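You operate a simulated robot arm through the tools that you are given. There is no shell and no other tool. Be economical: measure what you need, move in short steps, check, and stop when the job is done.

You are at the controls of a simulated robot arm. One attempt, no reset.

Task
Take the packet labelled "plugs" from the top of the covered table and leave it on the black test card.

The check looks at the end state, three seconds after you hand in, the way a careful person would. Anything else that was tipped, shoved, dropped, spilled or broken makes it a failure.

Robot
A 6-joint arm with a two-finger parallel gripper, fixed in place. Base frame: the origin is at the foot of the arm, x ahead of it, y to its left, z up; the work surface is at about z = 0. Lengths are in mm, angles in rad, forces in N, time in s.
With the tool pointing down near the work surface it reaches from about 140 to 580 mm from the base axis. Its first joint turns from -1.152 to 1.152 rad. Payload 2.1 kg.
Tool frame: the origin (TCP) lies between the finger pads and is the grasp point; the fingertips stand 30 mm ahead of it; z points along the fingers, y is the line along which they close. Largest opening 94 mm; finger width 28, thickness 10; the body of the gripper, 50 by 96 mm, starts 55 mm behind the TCP.
Orientation is that of the tool frame in the base frame, as [roll, pitch, yaw] about the fixed x, y, z axes, in that order (R = Rz(yaw) Ry(pitch) Rx(roll)). With the fingers straight down and closing along the base's y, the tool's x points along the base's -x, its y along +y and its z along -z.

Tools
- The arm moves only by the tool arm_command. Its argument "commands" is a list of rows, each an object (a shift or turn left out is 0, a gripper value left out holds the last) with "slide": the shift along the tool's x, y, z in mm, a list of three; "turn": the turn, a rotation vector about the tool's x, y, z in rad, a list of three. In form: [{"slide": [x, y, z], "turn": [wx, wy, wz]}, ...]. A call has 1 to 20 rows; each row is the pose to reach, as a shift and turn from the pose commanded when the call began, along the tool's axes at that moment. "grip" is the gripper command, from -1 (shut) to 1 (fully open), values between in proportion, set as the call begins (left out, the last holds). Rows are played at 5 a second. More than 50 mm and 0.15 rad between two rows, or a gripper value outside its range, and nothing of the call is played. A pose out of reach is approached as far as the arm can. The call stops where the force on the tool passes 40 N (or 10 N more than at its start, if that is more) or the arm is blocked; 0.2 s more then pass. The fingers move at their own pace (about 72 mm/s each) and stop on an object; they squeeze with about 30 N. The grip force told is the motor's: it shows also when the fingers shut on nothing. Time passes only in rows, and 0.2 s behind the last, so rows that repeat a pose let the fingers close. The reply holds the time, the measured pose of the TCP, the force on the tool along the base axes, the opening and the grip force, in the units named above and with some noise.
- Cameras (640 x 400 px; columns grow to the right, rows downward): "scene" is fixed at [53.3, -365.7, 496]; the picture's right is [0.81, -0.59, 0.00], its down [-0.27, -0.37, -0.89] and it looks along [0.52, 0.72, -0.45] (base axes); focal length 320 px, centre (320, 200). "wrist" rides on the gripper at [76, 14, -102] in the tool frame; the picture's right is [-0.18, 0.98, 0.00], its down [-0.75, -0.14, -0.64] and it looks along [-0.63, -0.12, 0.77] (tool axes); focal length 243 px, centre (320, 200). There is no depth. A picture from a camera that has moved, and an enlarged one, comes with that camera's place and axes in the base frame and with its lens.
- grab_frame(camera): a new picture of that camera. The clock stands still meanwhile.
- inspect(camera, box): a new picture of the part [left, top, right, bottom] of that camera's present view, enlarged. The clock stands still meanwhile.
- finish_job(): hands the job in; it is judged then, once.

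Work in short steps. Places have to be worked out from the pictures, the camera data and where the tool is seen: move nearer, look again, correct. Check each grasp and each placing, and mend what went wrong. You have 90 turns and 36 pictures in all, those below and enlarged ones among them. Open the gripper and draw the arm clear of the work before you hand the job in, unless the task says otherwise; then end with one line.

The tools are called after "Request:" by a JSON object that holds its "name" and its "arguments". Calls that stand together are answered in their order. arm_command: Moves the arm, as the interface text tells. Its arguments: {"type":"object","properties":{"commands":{"type":"array","items":{"type":"object","properties":{"slide":{"type":"array","items":{"type":"number"}},"turn":{"type":"array","items":{"type":"number"}}}}},"grip":{"type":"number"}},"required":["commands"]} The other tools are called the same way: grab_frame (camera) takes a picture; inspect (camera, box) takes an enlarged picture of a part of a camera's view; finish_job () hands the job in.

At the start:

```text
clock: 0.0
tool_pos: [230.9, 290.1, 220.2]
tcp_rot: [3.14, 0.0, -3.141]
ft_force: [-0.6, -0.4, 0.7]
width: 94.3
grip_force: 0.0
```

scene: 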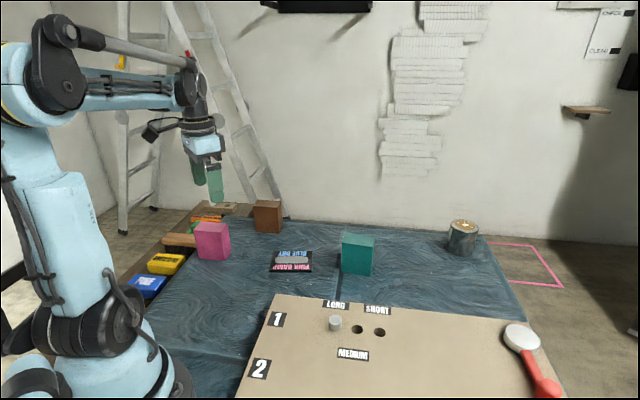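
wrist: 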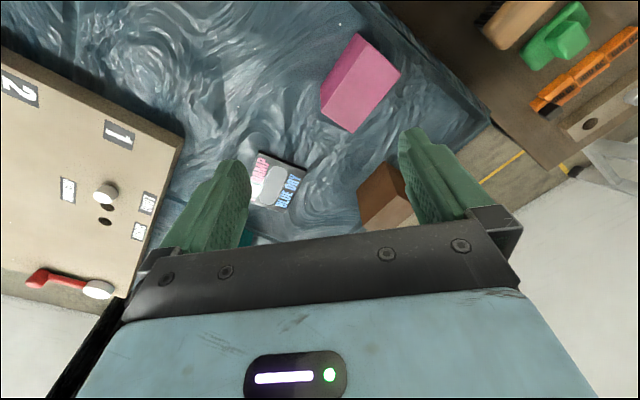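

The scene shows pink, brown and teal packets, a dark card with lettering and a peg board. I'll enlarge the middle of the table to read the labels.

Request:
{"name": "inspect", "arguments": {"camera": "scene", "box": [120, 180, 400, 310]}}

Request:
{"name": "inspect", "arguments": {"camera": "wrist", "box": [220, 20, 460, 250]}}

```text
2.29 times, centred on (260, 245) of scene
camera zoom: at [53.3, -365.7, 496.0], right [0.81, -0.59, 0.0], down [-0.27, -0.37, -0.89], along [0.52, 0.72, -0.45], focal length 731 px, centre (457, 97)
```

zoom: 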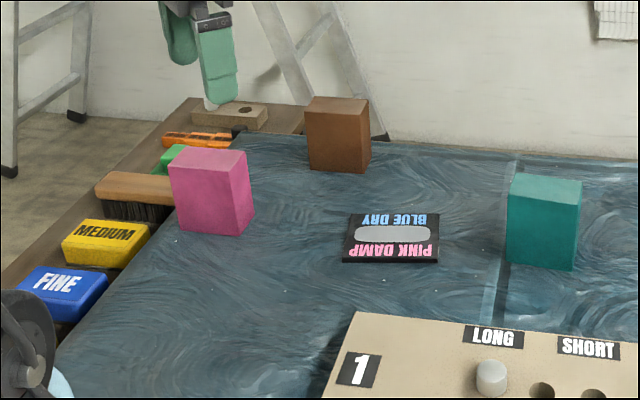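

```text
1.74 times, centred on (340, 135) of wrist
camera zoom: at [154.0, 305.3, 323.1], right [0.18, 0.98, 0.0], down [0.75, -0.14, 0.64], along [0.63, -0.12, -0.77], focal length 422 px, centre (285, 313)
```

zoom: 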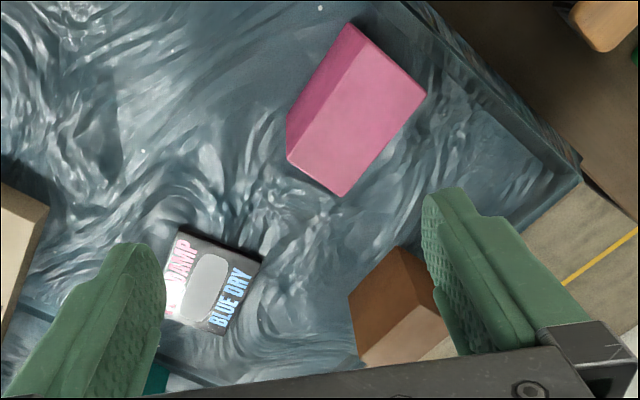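

The black card is flat, at about (366, 191), and no label shows on the packet faces in view, so the labels must face away (+x or +y). I'll raise the arm, move it to the far side and turn the wrist so the camera looks back along -y.

Request:
{"name": "arm_command", "arguments": {"commands": [{"slide": [-15, 3, -10], "turn": [0, 0, 0.14]}, {"slide": [-30, 6, -20], "turn": [0, 0, 0.28]}, {"slide": [-45, 10, -30], "turn": [0, 0, 0.42]}, {"slide": [-60, 13, -40], "turn": [0, 0, 0.56]}, {"slide": [-75, 16, -50], "turn": [0, 0, 0.7]}, {"slide": [-90, 20, -60], "turn": [0, 0, 0.84]}, {"slide": [-105, 25, -60], "turn": [0, 0, 0.98]}, {"slide": [-120, 30, -60], "turn": [0, 0, 1.12]}, {"slide": [-135, 35, -60], "turn": [0, 0, 1.26]}, {"slide": [-145, 40, -60], "turn": [0, 0, 1.4]}, {"slide": [-150, 40, -60], "turn": [0, 0, 1.54]}, {"slide": [-150, 40, -60], "turn": [0, 0, 1.57]}]}}

Request:
{"name": "grab_frame", "arguments": {"camera": "wrist"}}

```text
clock: 2.6
tool_pos: [380.0, 331.2, 279.8]
tcp_rot: [3.139, -0.002, 1.57]
ft_force: [-0.3, -0.1, -0.4]
width: 94.1
grip_force: 0.1
```

```text
31 pictures are left
camera wrist: at [394.5, 407.3, 383.6], right [0.98, -0.18, 0.0], down [-0.14, -0.76, 0.64], along [-0.12, -0.63, -0.77], focal length 243 px, centre (320, 200)
```

wrist: 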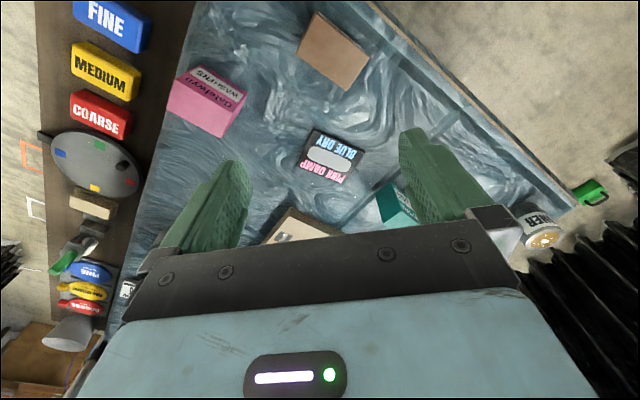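

The pink packet's far side shows a label, and the teal one seems to have one as well. I'll enlarge those and the brown one.

Request:
{"name": "inspect", "arguments": {"camera": "wrist", "box": [150, 0, 390, 150]}}

Request:
{"name": "inspect", "arguments": {"camera": "wrist", "box": [290, 120, 450, 230]}}

```text
2.67 times, centred on (270, 75) of wrist
camera zoom: at [394.5, 407.3, 383.6], right [0.98, -0.18, 0.0], down [-0.14, -0.76, 0.64], along [-0.12, -0.63, -0.77], focal length 647 px, centre (453, 533)
```

zoom: 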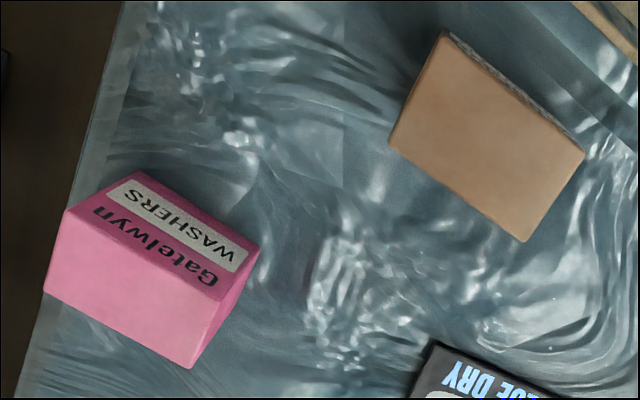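

```text
3.64 times, centred on (370, 175) of wrist
camera zoom: at [394.5, 407.3, 383.6], right [0.98, -0.18, 0.0], down [-0.14, -0.76, 0.64], along [-0.12, -0.63, -0.77], focal length 882 px, centre (138, 291)
```

zoom: 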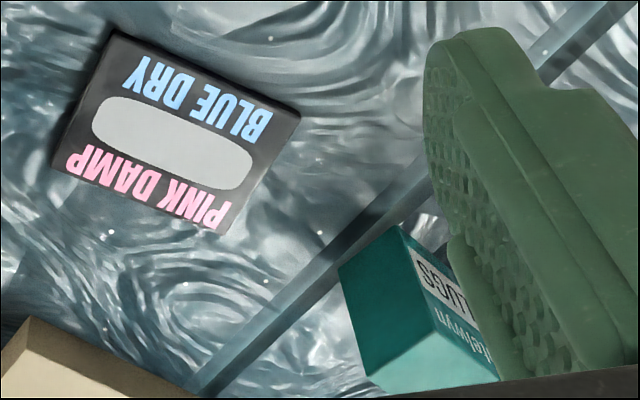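

Pink reads WASHERS, and teal reads "?LUGS", part hidden behind the finger. I'll move closer to teal to read it fully and locate it.

Request:
{"name": "arm_command", "arguments": {"commands": [{"slide": [-30, 20, 0]}, {"slide": [-70, 45, 0]}, {"slide": [-110, 70, 0]}, {"slide": [-145, 100, 0]}, {"slide": [-145, 100, 0]}]}}

Request:
{"name": "grab_frame", "arguments": {"camera": "wrist"}}

```text
clock: 3.8
tool_pos: [482.0, 185.1, 280.8]
tcp_rot: [3.14, -0.003, 1.575]
ft_force: [-0.2, 0.7, 0.1]
width: 94.0
grip_force: 0.0
```

```text
28 pictures are left
camera wrist: at [494.4, 261.0, 384.5], right [0.98, -0.18, 0.0], down [-0.14, -0.76, 0.64], along [-0.12, -0.63, -0.77], focal length 243 px, centre (320, 200)
```

wrist: 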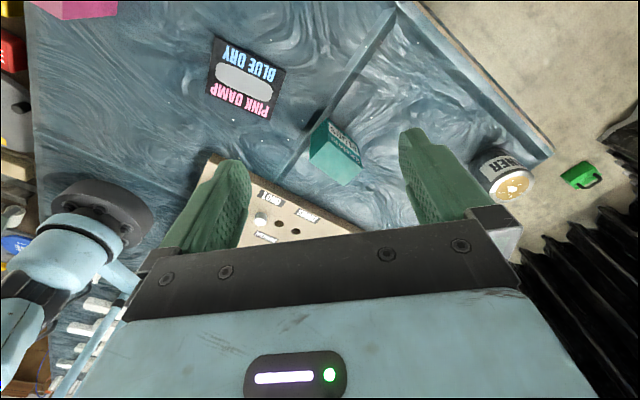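

Teal is now clear between the fingers. I'll enlarge it and the card to read the label and get the corners.

Request:
{"name": "inspect", "arguments": {"camera": "wrist", "box": [280, 100, 400, 200]}}

Request:
{"name": "inspect", "arguments": {"camera": "wrist", "box": [190, 20, 310, 130]}}

```text
4.00 times, centred on (340, 150) of wrist
camera zoom: at [494.4, 261.0, 384.5], right [0.98, -0.18, 0.0], down [-0.14, -0.76, 0.64], along [-0.12, -0.63, -0.77], focal length 970 px, centre (240, 400)
```

zoom: 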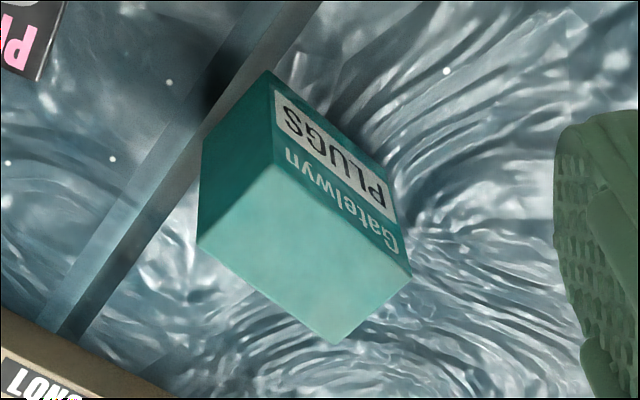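

```text
3.64 times, centred on (250, 75) of wrist
camera zoom: at [494.4, 261.0, 384.5], right [0.98, -0.18, 0.0], down [-0.14, -0.76, 0.64], along [-0.12, -0.63, -0.77], focal length 882 px, centre (574, 654)
```

zoom: 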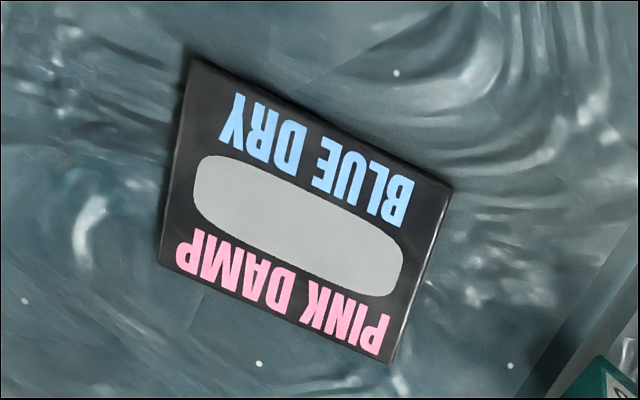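

The label reads PLUGS. I put the teal packet at centre (483, 75), 40 × 68 × 84 mm, with its short axis at about 39°. The card is 97 × 77 mm, centre (370, 188), long axis at about -35.5°. Next I move above the packet and turn the closing line along its short axis.

Request:
{"name": "arm_command", "arguments": {"commands": [{"slide": [-20, 0, 10], "turn": [0, 0, -0.136]}, {"slide": [-45, 0, 20], "turn": [0, 0, -0.272]}, {"slide": [-70, 0, 40], "turn": [0, 0, -0.408]}, {"slide": [-95, 1, 60], "turn": [0, 0, -0.544]}, {"slide": [-110, 1, 80], "turn": [0, 0, -0.68]}, {"slide": [-110, 1, 80], "turn": [0, 0, -0.68]}]}}

Request:
{"name": "grab_frame", "arguments": {"camera": "wrist"}}

Request:
{"name": "grab_frame", "arguments": {"camera": "scene"}}

```text
clock: 5.2
tool_pos: [482.5, 78.0, 200.7]
tcp_rot: [3.14, -0.002, 2.255]
ft_force: [-0.6, 0.0, -0.3]
width: 94.1
grip_force: 0.1
```

```text
25 pictures are left
camera wrist: at [445.2, 146.5, 303.8], right [0.88, 0.48, 0.0], down [0.37, -0.67, 0.64], along [0.31, -0.56, -0.77], focal length 243 px, centre (320, 200)
```

wrist: 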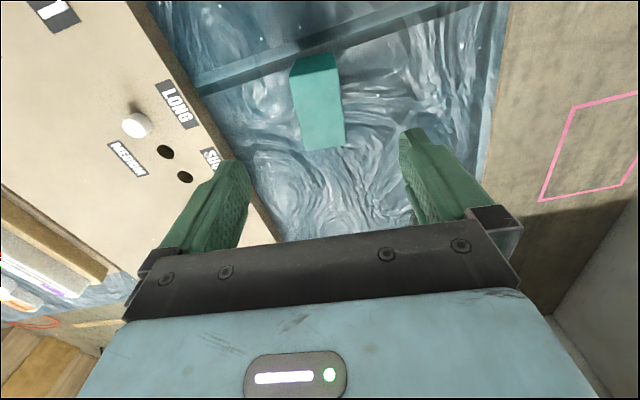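

```text
24 pictures are left
```

scene: 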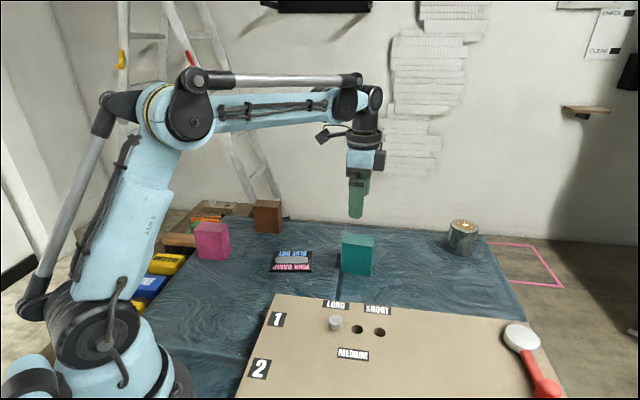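

The top corners re-measured give centre (484, 75) and an angle of about 38.5°, so the packet agrees with the tool's place. I'll come down to just above the packet and check the pose.

Request:
{"name": "arm_command", "arguments": {"commands": [{"slide": [0, 0, 25]}, {"slide": [0, 0, 50]}, {"slide": [0, 0, 72]}, {"slide": [0, 0, 72]}, {"slide": [0, 0, 72]}]}}

Request:
{"name": "grab_frame", "arguments": {"camera": "wrist"}}

```text
clock: 6.4
tool_pos: [483.3, 75.7, 127.5]
tcp_rot: [3.139, -0.002, 2.253]
ft_force: [0.0, 0.8, 0.0]
width: 94.1
grip_force: 0.0
```

```text
23 pictures are left
camera wrist: at [445.7, 145.7, 231.0], right [0.88, 0.48, 0.0], down [0.36, -0.68, 0.64], along [0.31, -0.56, -0.77], focal length 243 px, centre (320, 200)
```

wrist: 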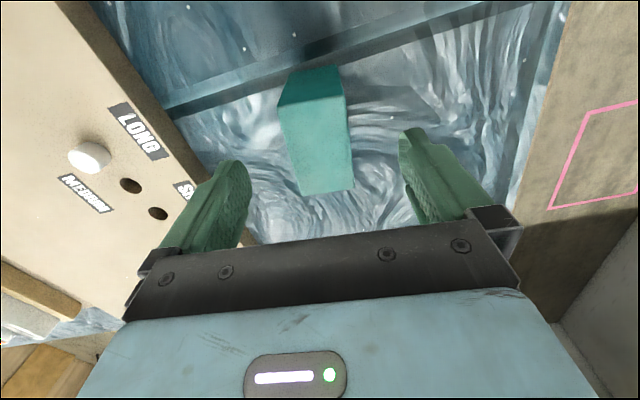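

The packet sits centred between the open fingers, and the peg board is well clear. I'll lower to z ≈ 50.

Request:
{"name": "arm_command", "arguments": {"commands": [{"slide": [0, 0, 20]}, {"slide": [0, 0, 40]}, {"slide": [0, 0, 60]}, {"slide": [0, 0, 77]}, {"slide": [0, 0, 77]}, {"slide": [0, 0, 77]}]}}

Request:
{"name": "grab_frame", "arguments": {"camera": "wrist"}}

```text
clock: 7.8
tool_pos: [482.9, 75.5, 50.9]
tcp_rot: [3.141, -0.002, 2.252]
ft_force: [0.8, 0.8, 0.1]
width: 93.8
grip_force: 0.2
```

```text
22 pictures are left
camera wrist: at [445.0, 144.6, 154.1], right [0.88, 0.48, 0.0], down [0.36, -0.68, 0.64], along [0.31, -0.56, -0.77], focal length 243 px, centre (320, 200)
```

wrist: 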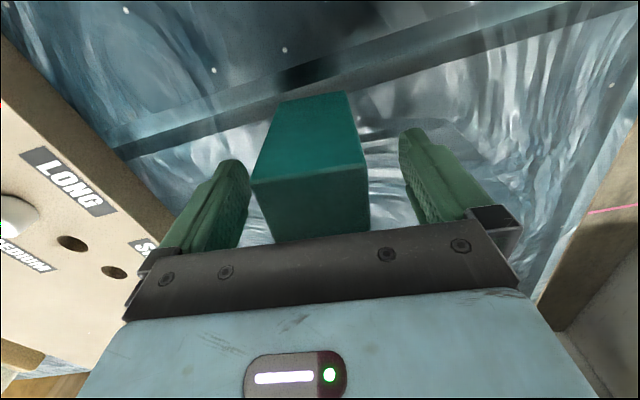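

The fingers straddle the packet. I'll close the gripper and hold.

Request:
{"name": "arm_command", "arguments": {"commands": [{}, {}, {}, {}, {}, {}], "grip": -1}}

```text
clock: 9.2
tool_pos: [482.4, 76.0, 51.8]
tcp_rot: [3.14, -0.001, 2.253]
ft_force: [0.7, 1.2, 1.4]
width: 46.2
grip_force: 29.9
```

The fingers hold at 46 mm with 30 N. I'll lift and check.

Request:
{"name": "arm_command", "arguments": {"commands": [{"slide": [0, 0, -10]}, {"slide": [0, 0, -30]}, {"slide": [0, 0, -60]}, {"slide": [0, 0, -90]}, {"slide": [0, 0, -90]}]}}

Request:
{"name": "grab_frame", "arguments": {"camera": "wrist"}}

Request:
{"name": "grab_frame", "arguments": {"camera": "scene"}}

```text
clock: 10.4
tool_pos: [483.2, 75.7, 141.2]
tcp_rot: [3.141, -0.002, 2.255]
ft_force: [-0.3, 0.0, -3.0]
width: 41.4
grip_force: 29.7
```

```text
21 pictures are left
camera wrist: at [445.3, 143.9, 244.5], right [0.88, 0.48, 0.0], down [0.36, -0.68, 0.64], along [0.31, -0.56, -0.77], focal length 243 px, centre (320, 200)
```

wrist: 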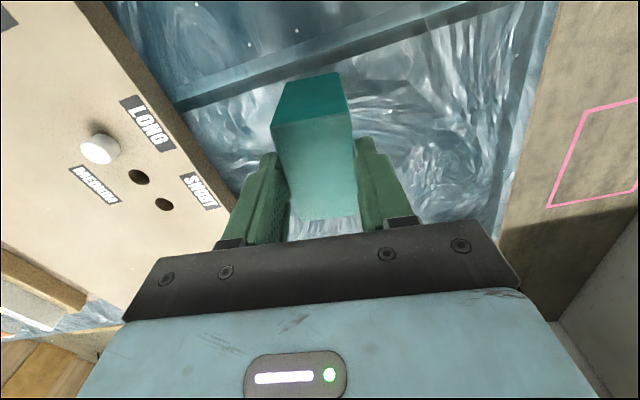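

```text
20 pictures are left
```

scene: 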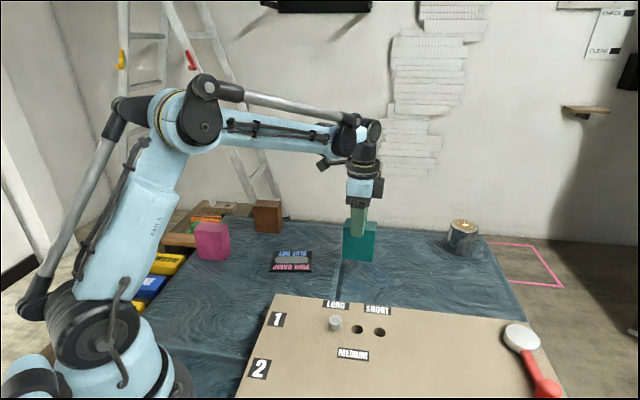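

The packet seems to have slipped: its top is now around z ≈ 120, not 174, so the fingers only hold its upper rim. I'll look closely before any time passes.

Request:
{"name": "inspect", "arguments": {"camera": "scene", "box": [310, 160, 410, 290]}}

Request:
{"name": "inspect", "arguments": {"camera": "wrist", "box": [220, 50, 420, 250]}}

```text
3.08 times, centred on (360, 225) of scene
camera zoom: at [53.3, -365.7, 496.0], right [0.81, -0.59, 0.0], down [-0.27, -0.37, -0.89], along [0.52, 0.72, -0.45], focal length 984 px, centre (197, 123)
```

zoom: 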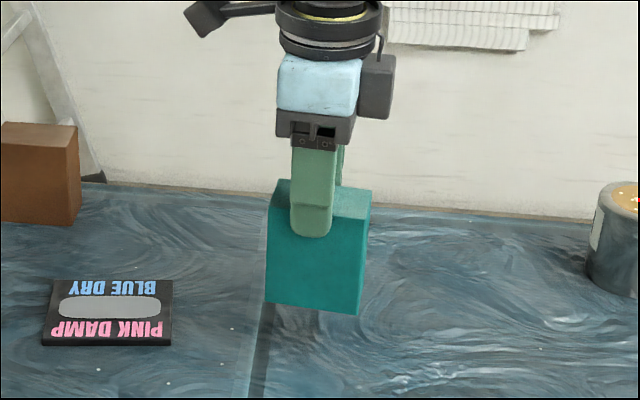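

```text
2.00 times, centred on (320, 150) of wrist
camera zoom: at [445.3, 143.9, 244.5], right [0.88, 0.48, 0.0], down [0.36, -0.68, 0.64], along [0.31, -0.56, -0.77], focal length 485 px, centre (320, 300)
```

zoom: 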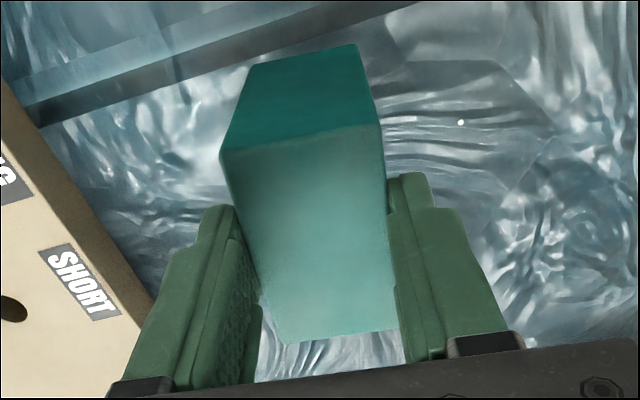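

The packet hangs with its bottom at about z = 46, so it slid roughly 44 mm through the fingers. It may be slippery or tapered. I'll bring it back down near the table before it can drop.

Request:
{"name": "arm_command", "arguments": {"commands": [{"slide": [0, 0, 12]}, {"slide": [0, 0, 25]}, {"slide": [0, 0, 38]}]}}

Request:
{"name": "inspect", "arguments": {"camera": "scene", "box": [310, 160, 410, 290]}}

Request:
{"name": "inspect", "arguments": {"camera": "wrist", "box": [220, 50, 420, 250]}}

```text
clock: 11.2
tool_pos: [483.2, 76.6, 102.1]
tcp_rot: [3.139, -0.002, 2.252]
ft_force: [-0.1, 0.2, -2.2]
width: 41.5
grip_force: 30.0
```

```text
3.08 times, centred on (360, 225) of scene
camera zoom: at [53.3, -365.7, 496.0], right [0.81, -0.59, 0.0], down [-0.27, -0.37, -0.89], along [0.52, 0.72, -0.45], focal length 984 px, centre (197, 123)
```

zoom: 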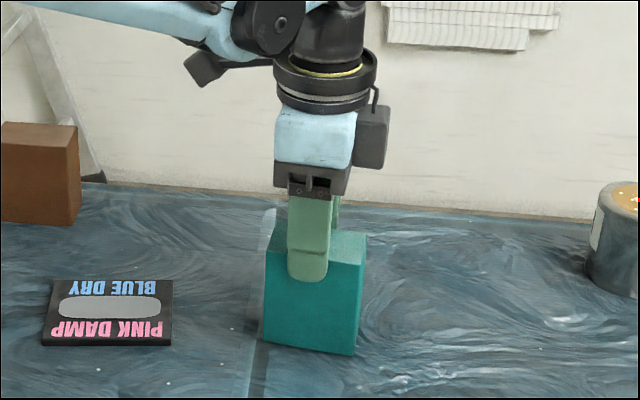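

```text
2.00 times, centred on (320, 150) of wrist
camera zoom: at [445.4, 144.5, 206.0], right [0.88, 0.48, 0.0], down [0.37, -0.68, 0.64], along [0.31, -0.56, -0.77], focal length 485 px, centre (320, 300)
```

zoom: 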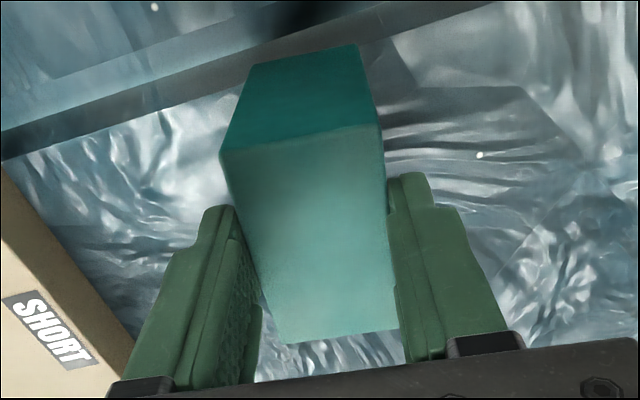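

The packet has not moved in the fingers and force is steady, so the present hold is stable. I'll lift about 25 mm and carry it slowly and low to above the card, turning 0.27 rad to line up with it.

Request:
{"name": "arm_command", "arguments": {"commands": [{"slide": [0, 0, -4]}, {"slide": [0, 0, -10]}, {"slide": [0, 0, -18]}, {"slide": [0, 0, -25]}, {"slide": [6, -1, -28], "turn": [0, 0, -0.01]}, {"slide": [17, -2, -30], "turn": [0, 0, -0.03]}, {"slide": [30, -4, -30], "turn": [0, 0, -0.05]}, {"slide": [45, -6, -30], "turn": [0, 0, -0.08]}, {"slide": [60, -8, -30], "turn": [0, 0, -0.11]}, {"slide": [75, -10, -30], "turn": [0, 0, -0.14]}, {"slide": [90, -11, -30], "turn": [0, 0, -0.17]}, {"slide": [105, -13, -30], "turn": [0, 0, -0.2]}, {"slide": [120, -15, -30], "turn": [0, 0, -0.22]}, {"slide": [133, -17, -30], "turn": [0, 0, -0.24]}, {"slide": [145, -18, -30], "turn": [0, 0, -0.26]}, {"slide": [154, -19, -30], "turn": [0, 0, -0.27]}, {"slide": [160, -20, -30], "turn": [0, 0, -0.27]}, {"slide": [160, -20, -30], "turn": [0, 0, -0.27]}]}}

Request:
{"name": "inspect", "arguments": {"camera": "scene", "box": [240, 160, 360, 290]}}

Request:
{"name": "grab_frame", "arguments": {"camera": "wrist"}}

```text
clock: 15.0
tool_pos: [364.4, 188.4, 133.2]
tcp_rot: [3.14, -0.001, 2.524]
ft_force: [0.4, 0.1, -1.3]
width: 41.5
grip_force: 29.6
```

```text
3.08 times, centred on (300, 225) of scene
camera zoom: at [53.3, -365.7, 496.0], right [0.81, -0.59, 0.0], down [-0.27, -0.37, -0.89], along [0.52, 0.72, -0.45], focal length 984 px, centre (382, 123)
```

zoom: 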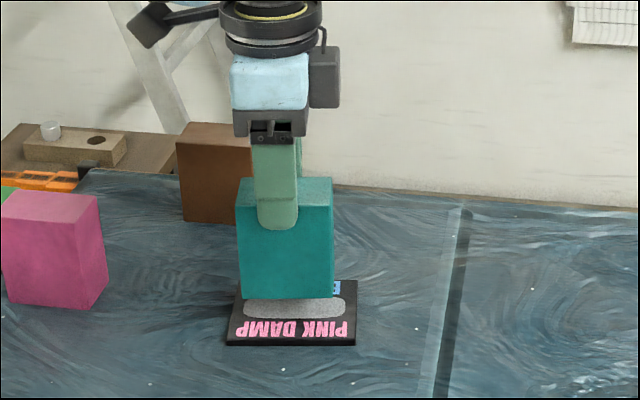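

```text
14 pictures are left
camera wrist: at [310.5, 244.4, 236.8], right [0.72, 0.69, 0.0], down [0.53, -0.55, 0.64], along [0.45, -0.46, -0.77], focal length 243 px, centre (320, 200)
```

wrist: 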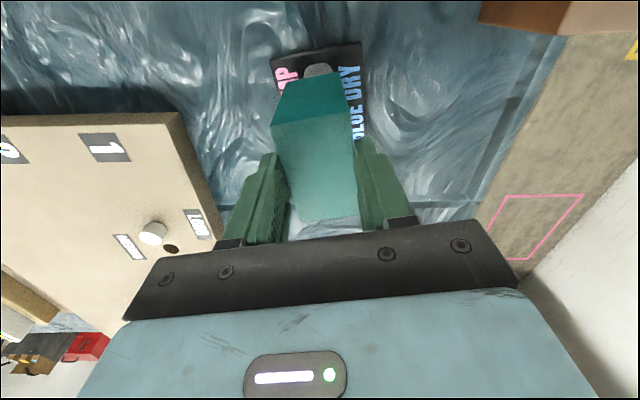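

The packet is held firmly and lined up. The card's far corners re-measured put its centre at about (371, 190), so I'll shift +4 mm in x and lower 22 mm, short of contact.

Request:
{"name": "arm_command", "arguments": {"commands": [{"slide": [-2, 1, 4]}, {"slide": [-3.3, 2.3, 10]}, {"slide": [-3.3, 2.3, 16]}, {"slide": [-3.3, 2.3, 22]}, {"slide": [-3.3, 2.3, 22]}]}}

Request:
{"name": "inspect", "arguments": {"camera": "scene", "box": [250, 200, 350, 290]}}

```text
clock: 16.2
tool_pos: [369.3, 187.7, 111.4]
tcp_rot: [3.139, -0.001, 2.524]
ft_force: [0.4, -0.1, -2.6]
width: 41.2
grip_force: 29.8
```

```text
4.44 times, centred on (300, 245) of scene
camera zoom: at [53.3, -365.7, 496.0], right [0.81, -0.59, 0.0], down [-0.27, -0.37, -0.89], along [0.52, 0.72, -0.45], focal length 1421 px, centre (409, 0)
```

zoom: 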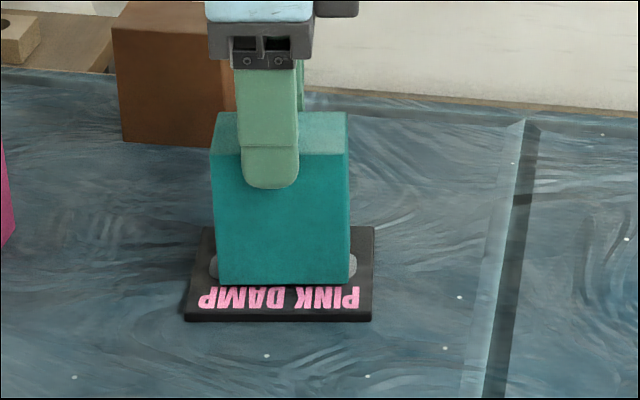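

It is well centred with the bottom a few mm above the card. I'll lower in small steps until light contact.

Request:
{"name": "arm_command", "arguments": {"commands": [{"slide": [0, 0, 2]}, {"slide": [0, 0, 4]}, {"slide": [0, 0, 5]}, {"slide": [0, 0, 5]}]}}

```text
clock: 17.2
tool_pos: [370.0, 187.6, 107.1]
tcp_rot: [3.14, 0.0, 2.524]
ft_force: [-2.3, -0.5, 22.8]
width: 41.7
grip_force: 30.4
```

Contact at 23 N. I'll ease up 1 mm to relieve it, then open.

Request:
{"name": "arm_command", "arguments": {"commands": [{"slide": [0, 0, -1]}, {"slide": [0, 0, -1]}]}}

Request:
{"name": "arm_command", "arguments": {"commands": [{}, {}, {}, {}], "grip": 1}}

Request:
{"name": "inspect", "arguments": {"camera": "scene", "box": [250, 200, 350, 290]}}

```text
clock: 17.8
tool_pos: [370.4, 187.3, 107.2]
tcp_rot: [3.137, 0.0, 2.523]
ft_force: [-0.1, -0.8, 7.9]
width: 41.6
grip_force: 30.1
```

```text
clock: 18.8
tool_pos: [369.6, 188.5, 106.5]
tcp_rot: [3.139, 0.0, 2.523]
ft_force: [-0.9, 0.8, -0.1]
width: 94.0
grip_force: 0.1
```

```text
4.44 times, centred on (300, 245) of scene
camera zoom: at [53.3, -365.7, 496.0], right [0.81, -0.59, 0.0], down [-0.27, -0.37, -0.89], along [0.52, 0.72, -0.45], focal length 1421 px, centre (409, 0)
```

zoom: 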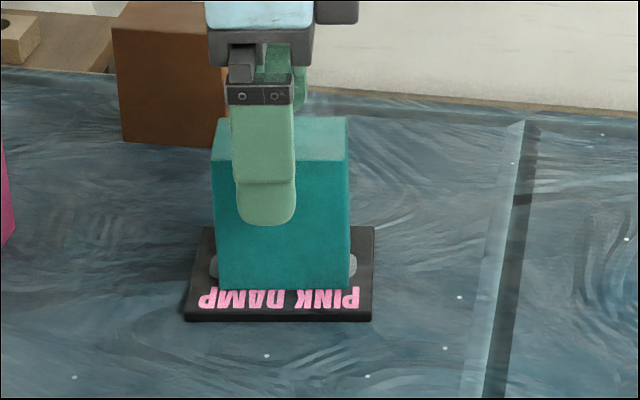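

The packet stands on the card, and the card has not moved. I'll go straight up and then check.

Request:
{"name": "arm_command", "arguments": {"commands": [{"slide": [0, 0, -15]}, {"slide": [0, 0, -40]}, {"slide": [0, 0, -80]}, {"slide": [0, 0, -125]}, {"slide": [0, 0, -160]}, {"slide": [0, 0, -160]}]}}

Request:
{"name": "grab_frame", "arguments": {"camera": "scene"}}

Request:
{"name": "grab_frame", "arguments": {"camera": "wrist"}}

```text
clock: 20.2
tool_pos: [369.8, 187.6, 269.5]
tcp_rot: [3.138, 0.001, 2.522]
ft_force: [0.6, 0.2, -0.3]
width: 94.0
grip_force: 0.1
```

```text
11 pictures are left
```

scene: 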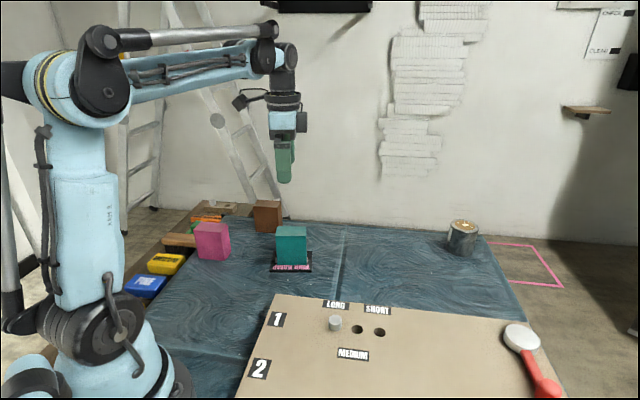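

```text
10 pictures are left
camera wrist: at [315.5, 243.8, 372.0], right [0.72, 0.69, 0.0], down [0.53, -0.55, 0.64], along [0.45, -0.46, -0.77], focal length 243 px, centre (320, 200)
```

wrist: 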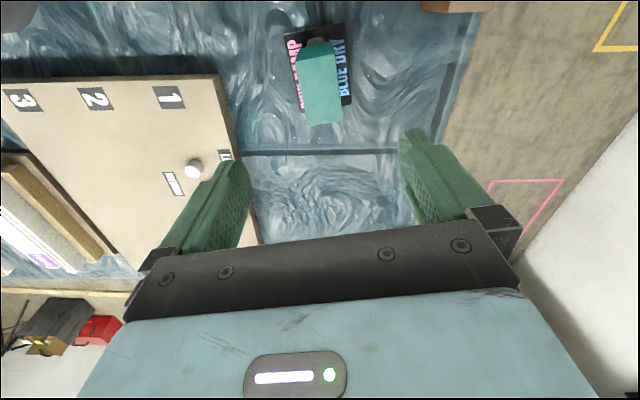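

The packet stands squarely on the card, the gripper is open and clear above it, and everything else is where it was. I'm handing in.

Request:
{"name": "finish_job", "arguments": {}}

```text
The job is handed in.
```

The "plugs" packet is standing on the black test card; it slipped about 44 mm in the fingers on the first lift but was not dropped, and the last pictures show nothing else moved.
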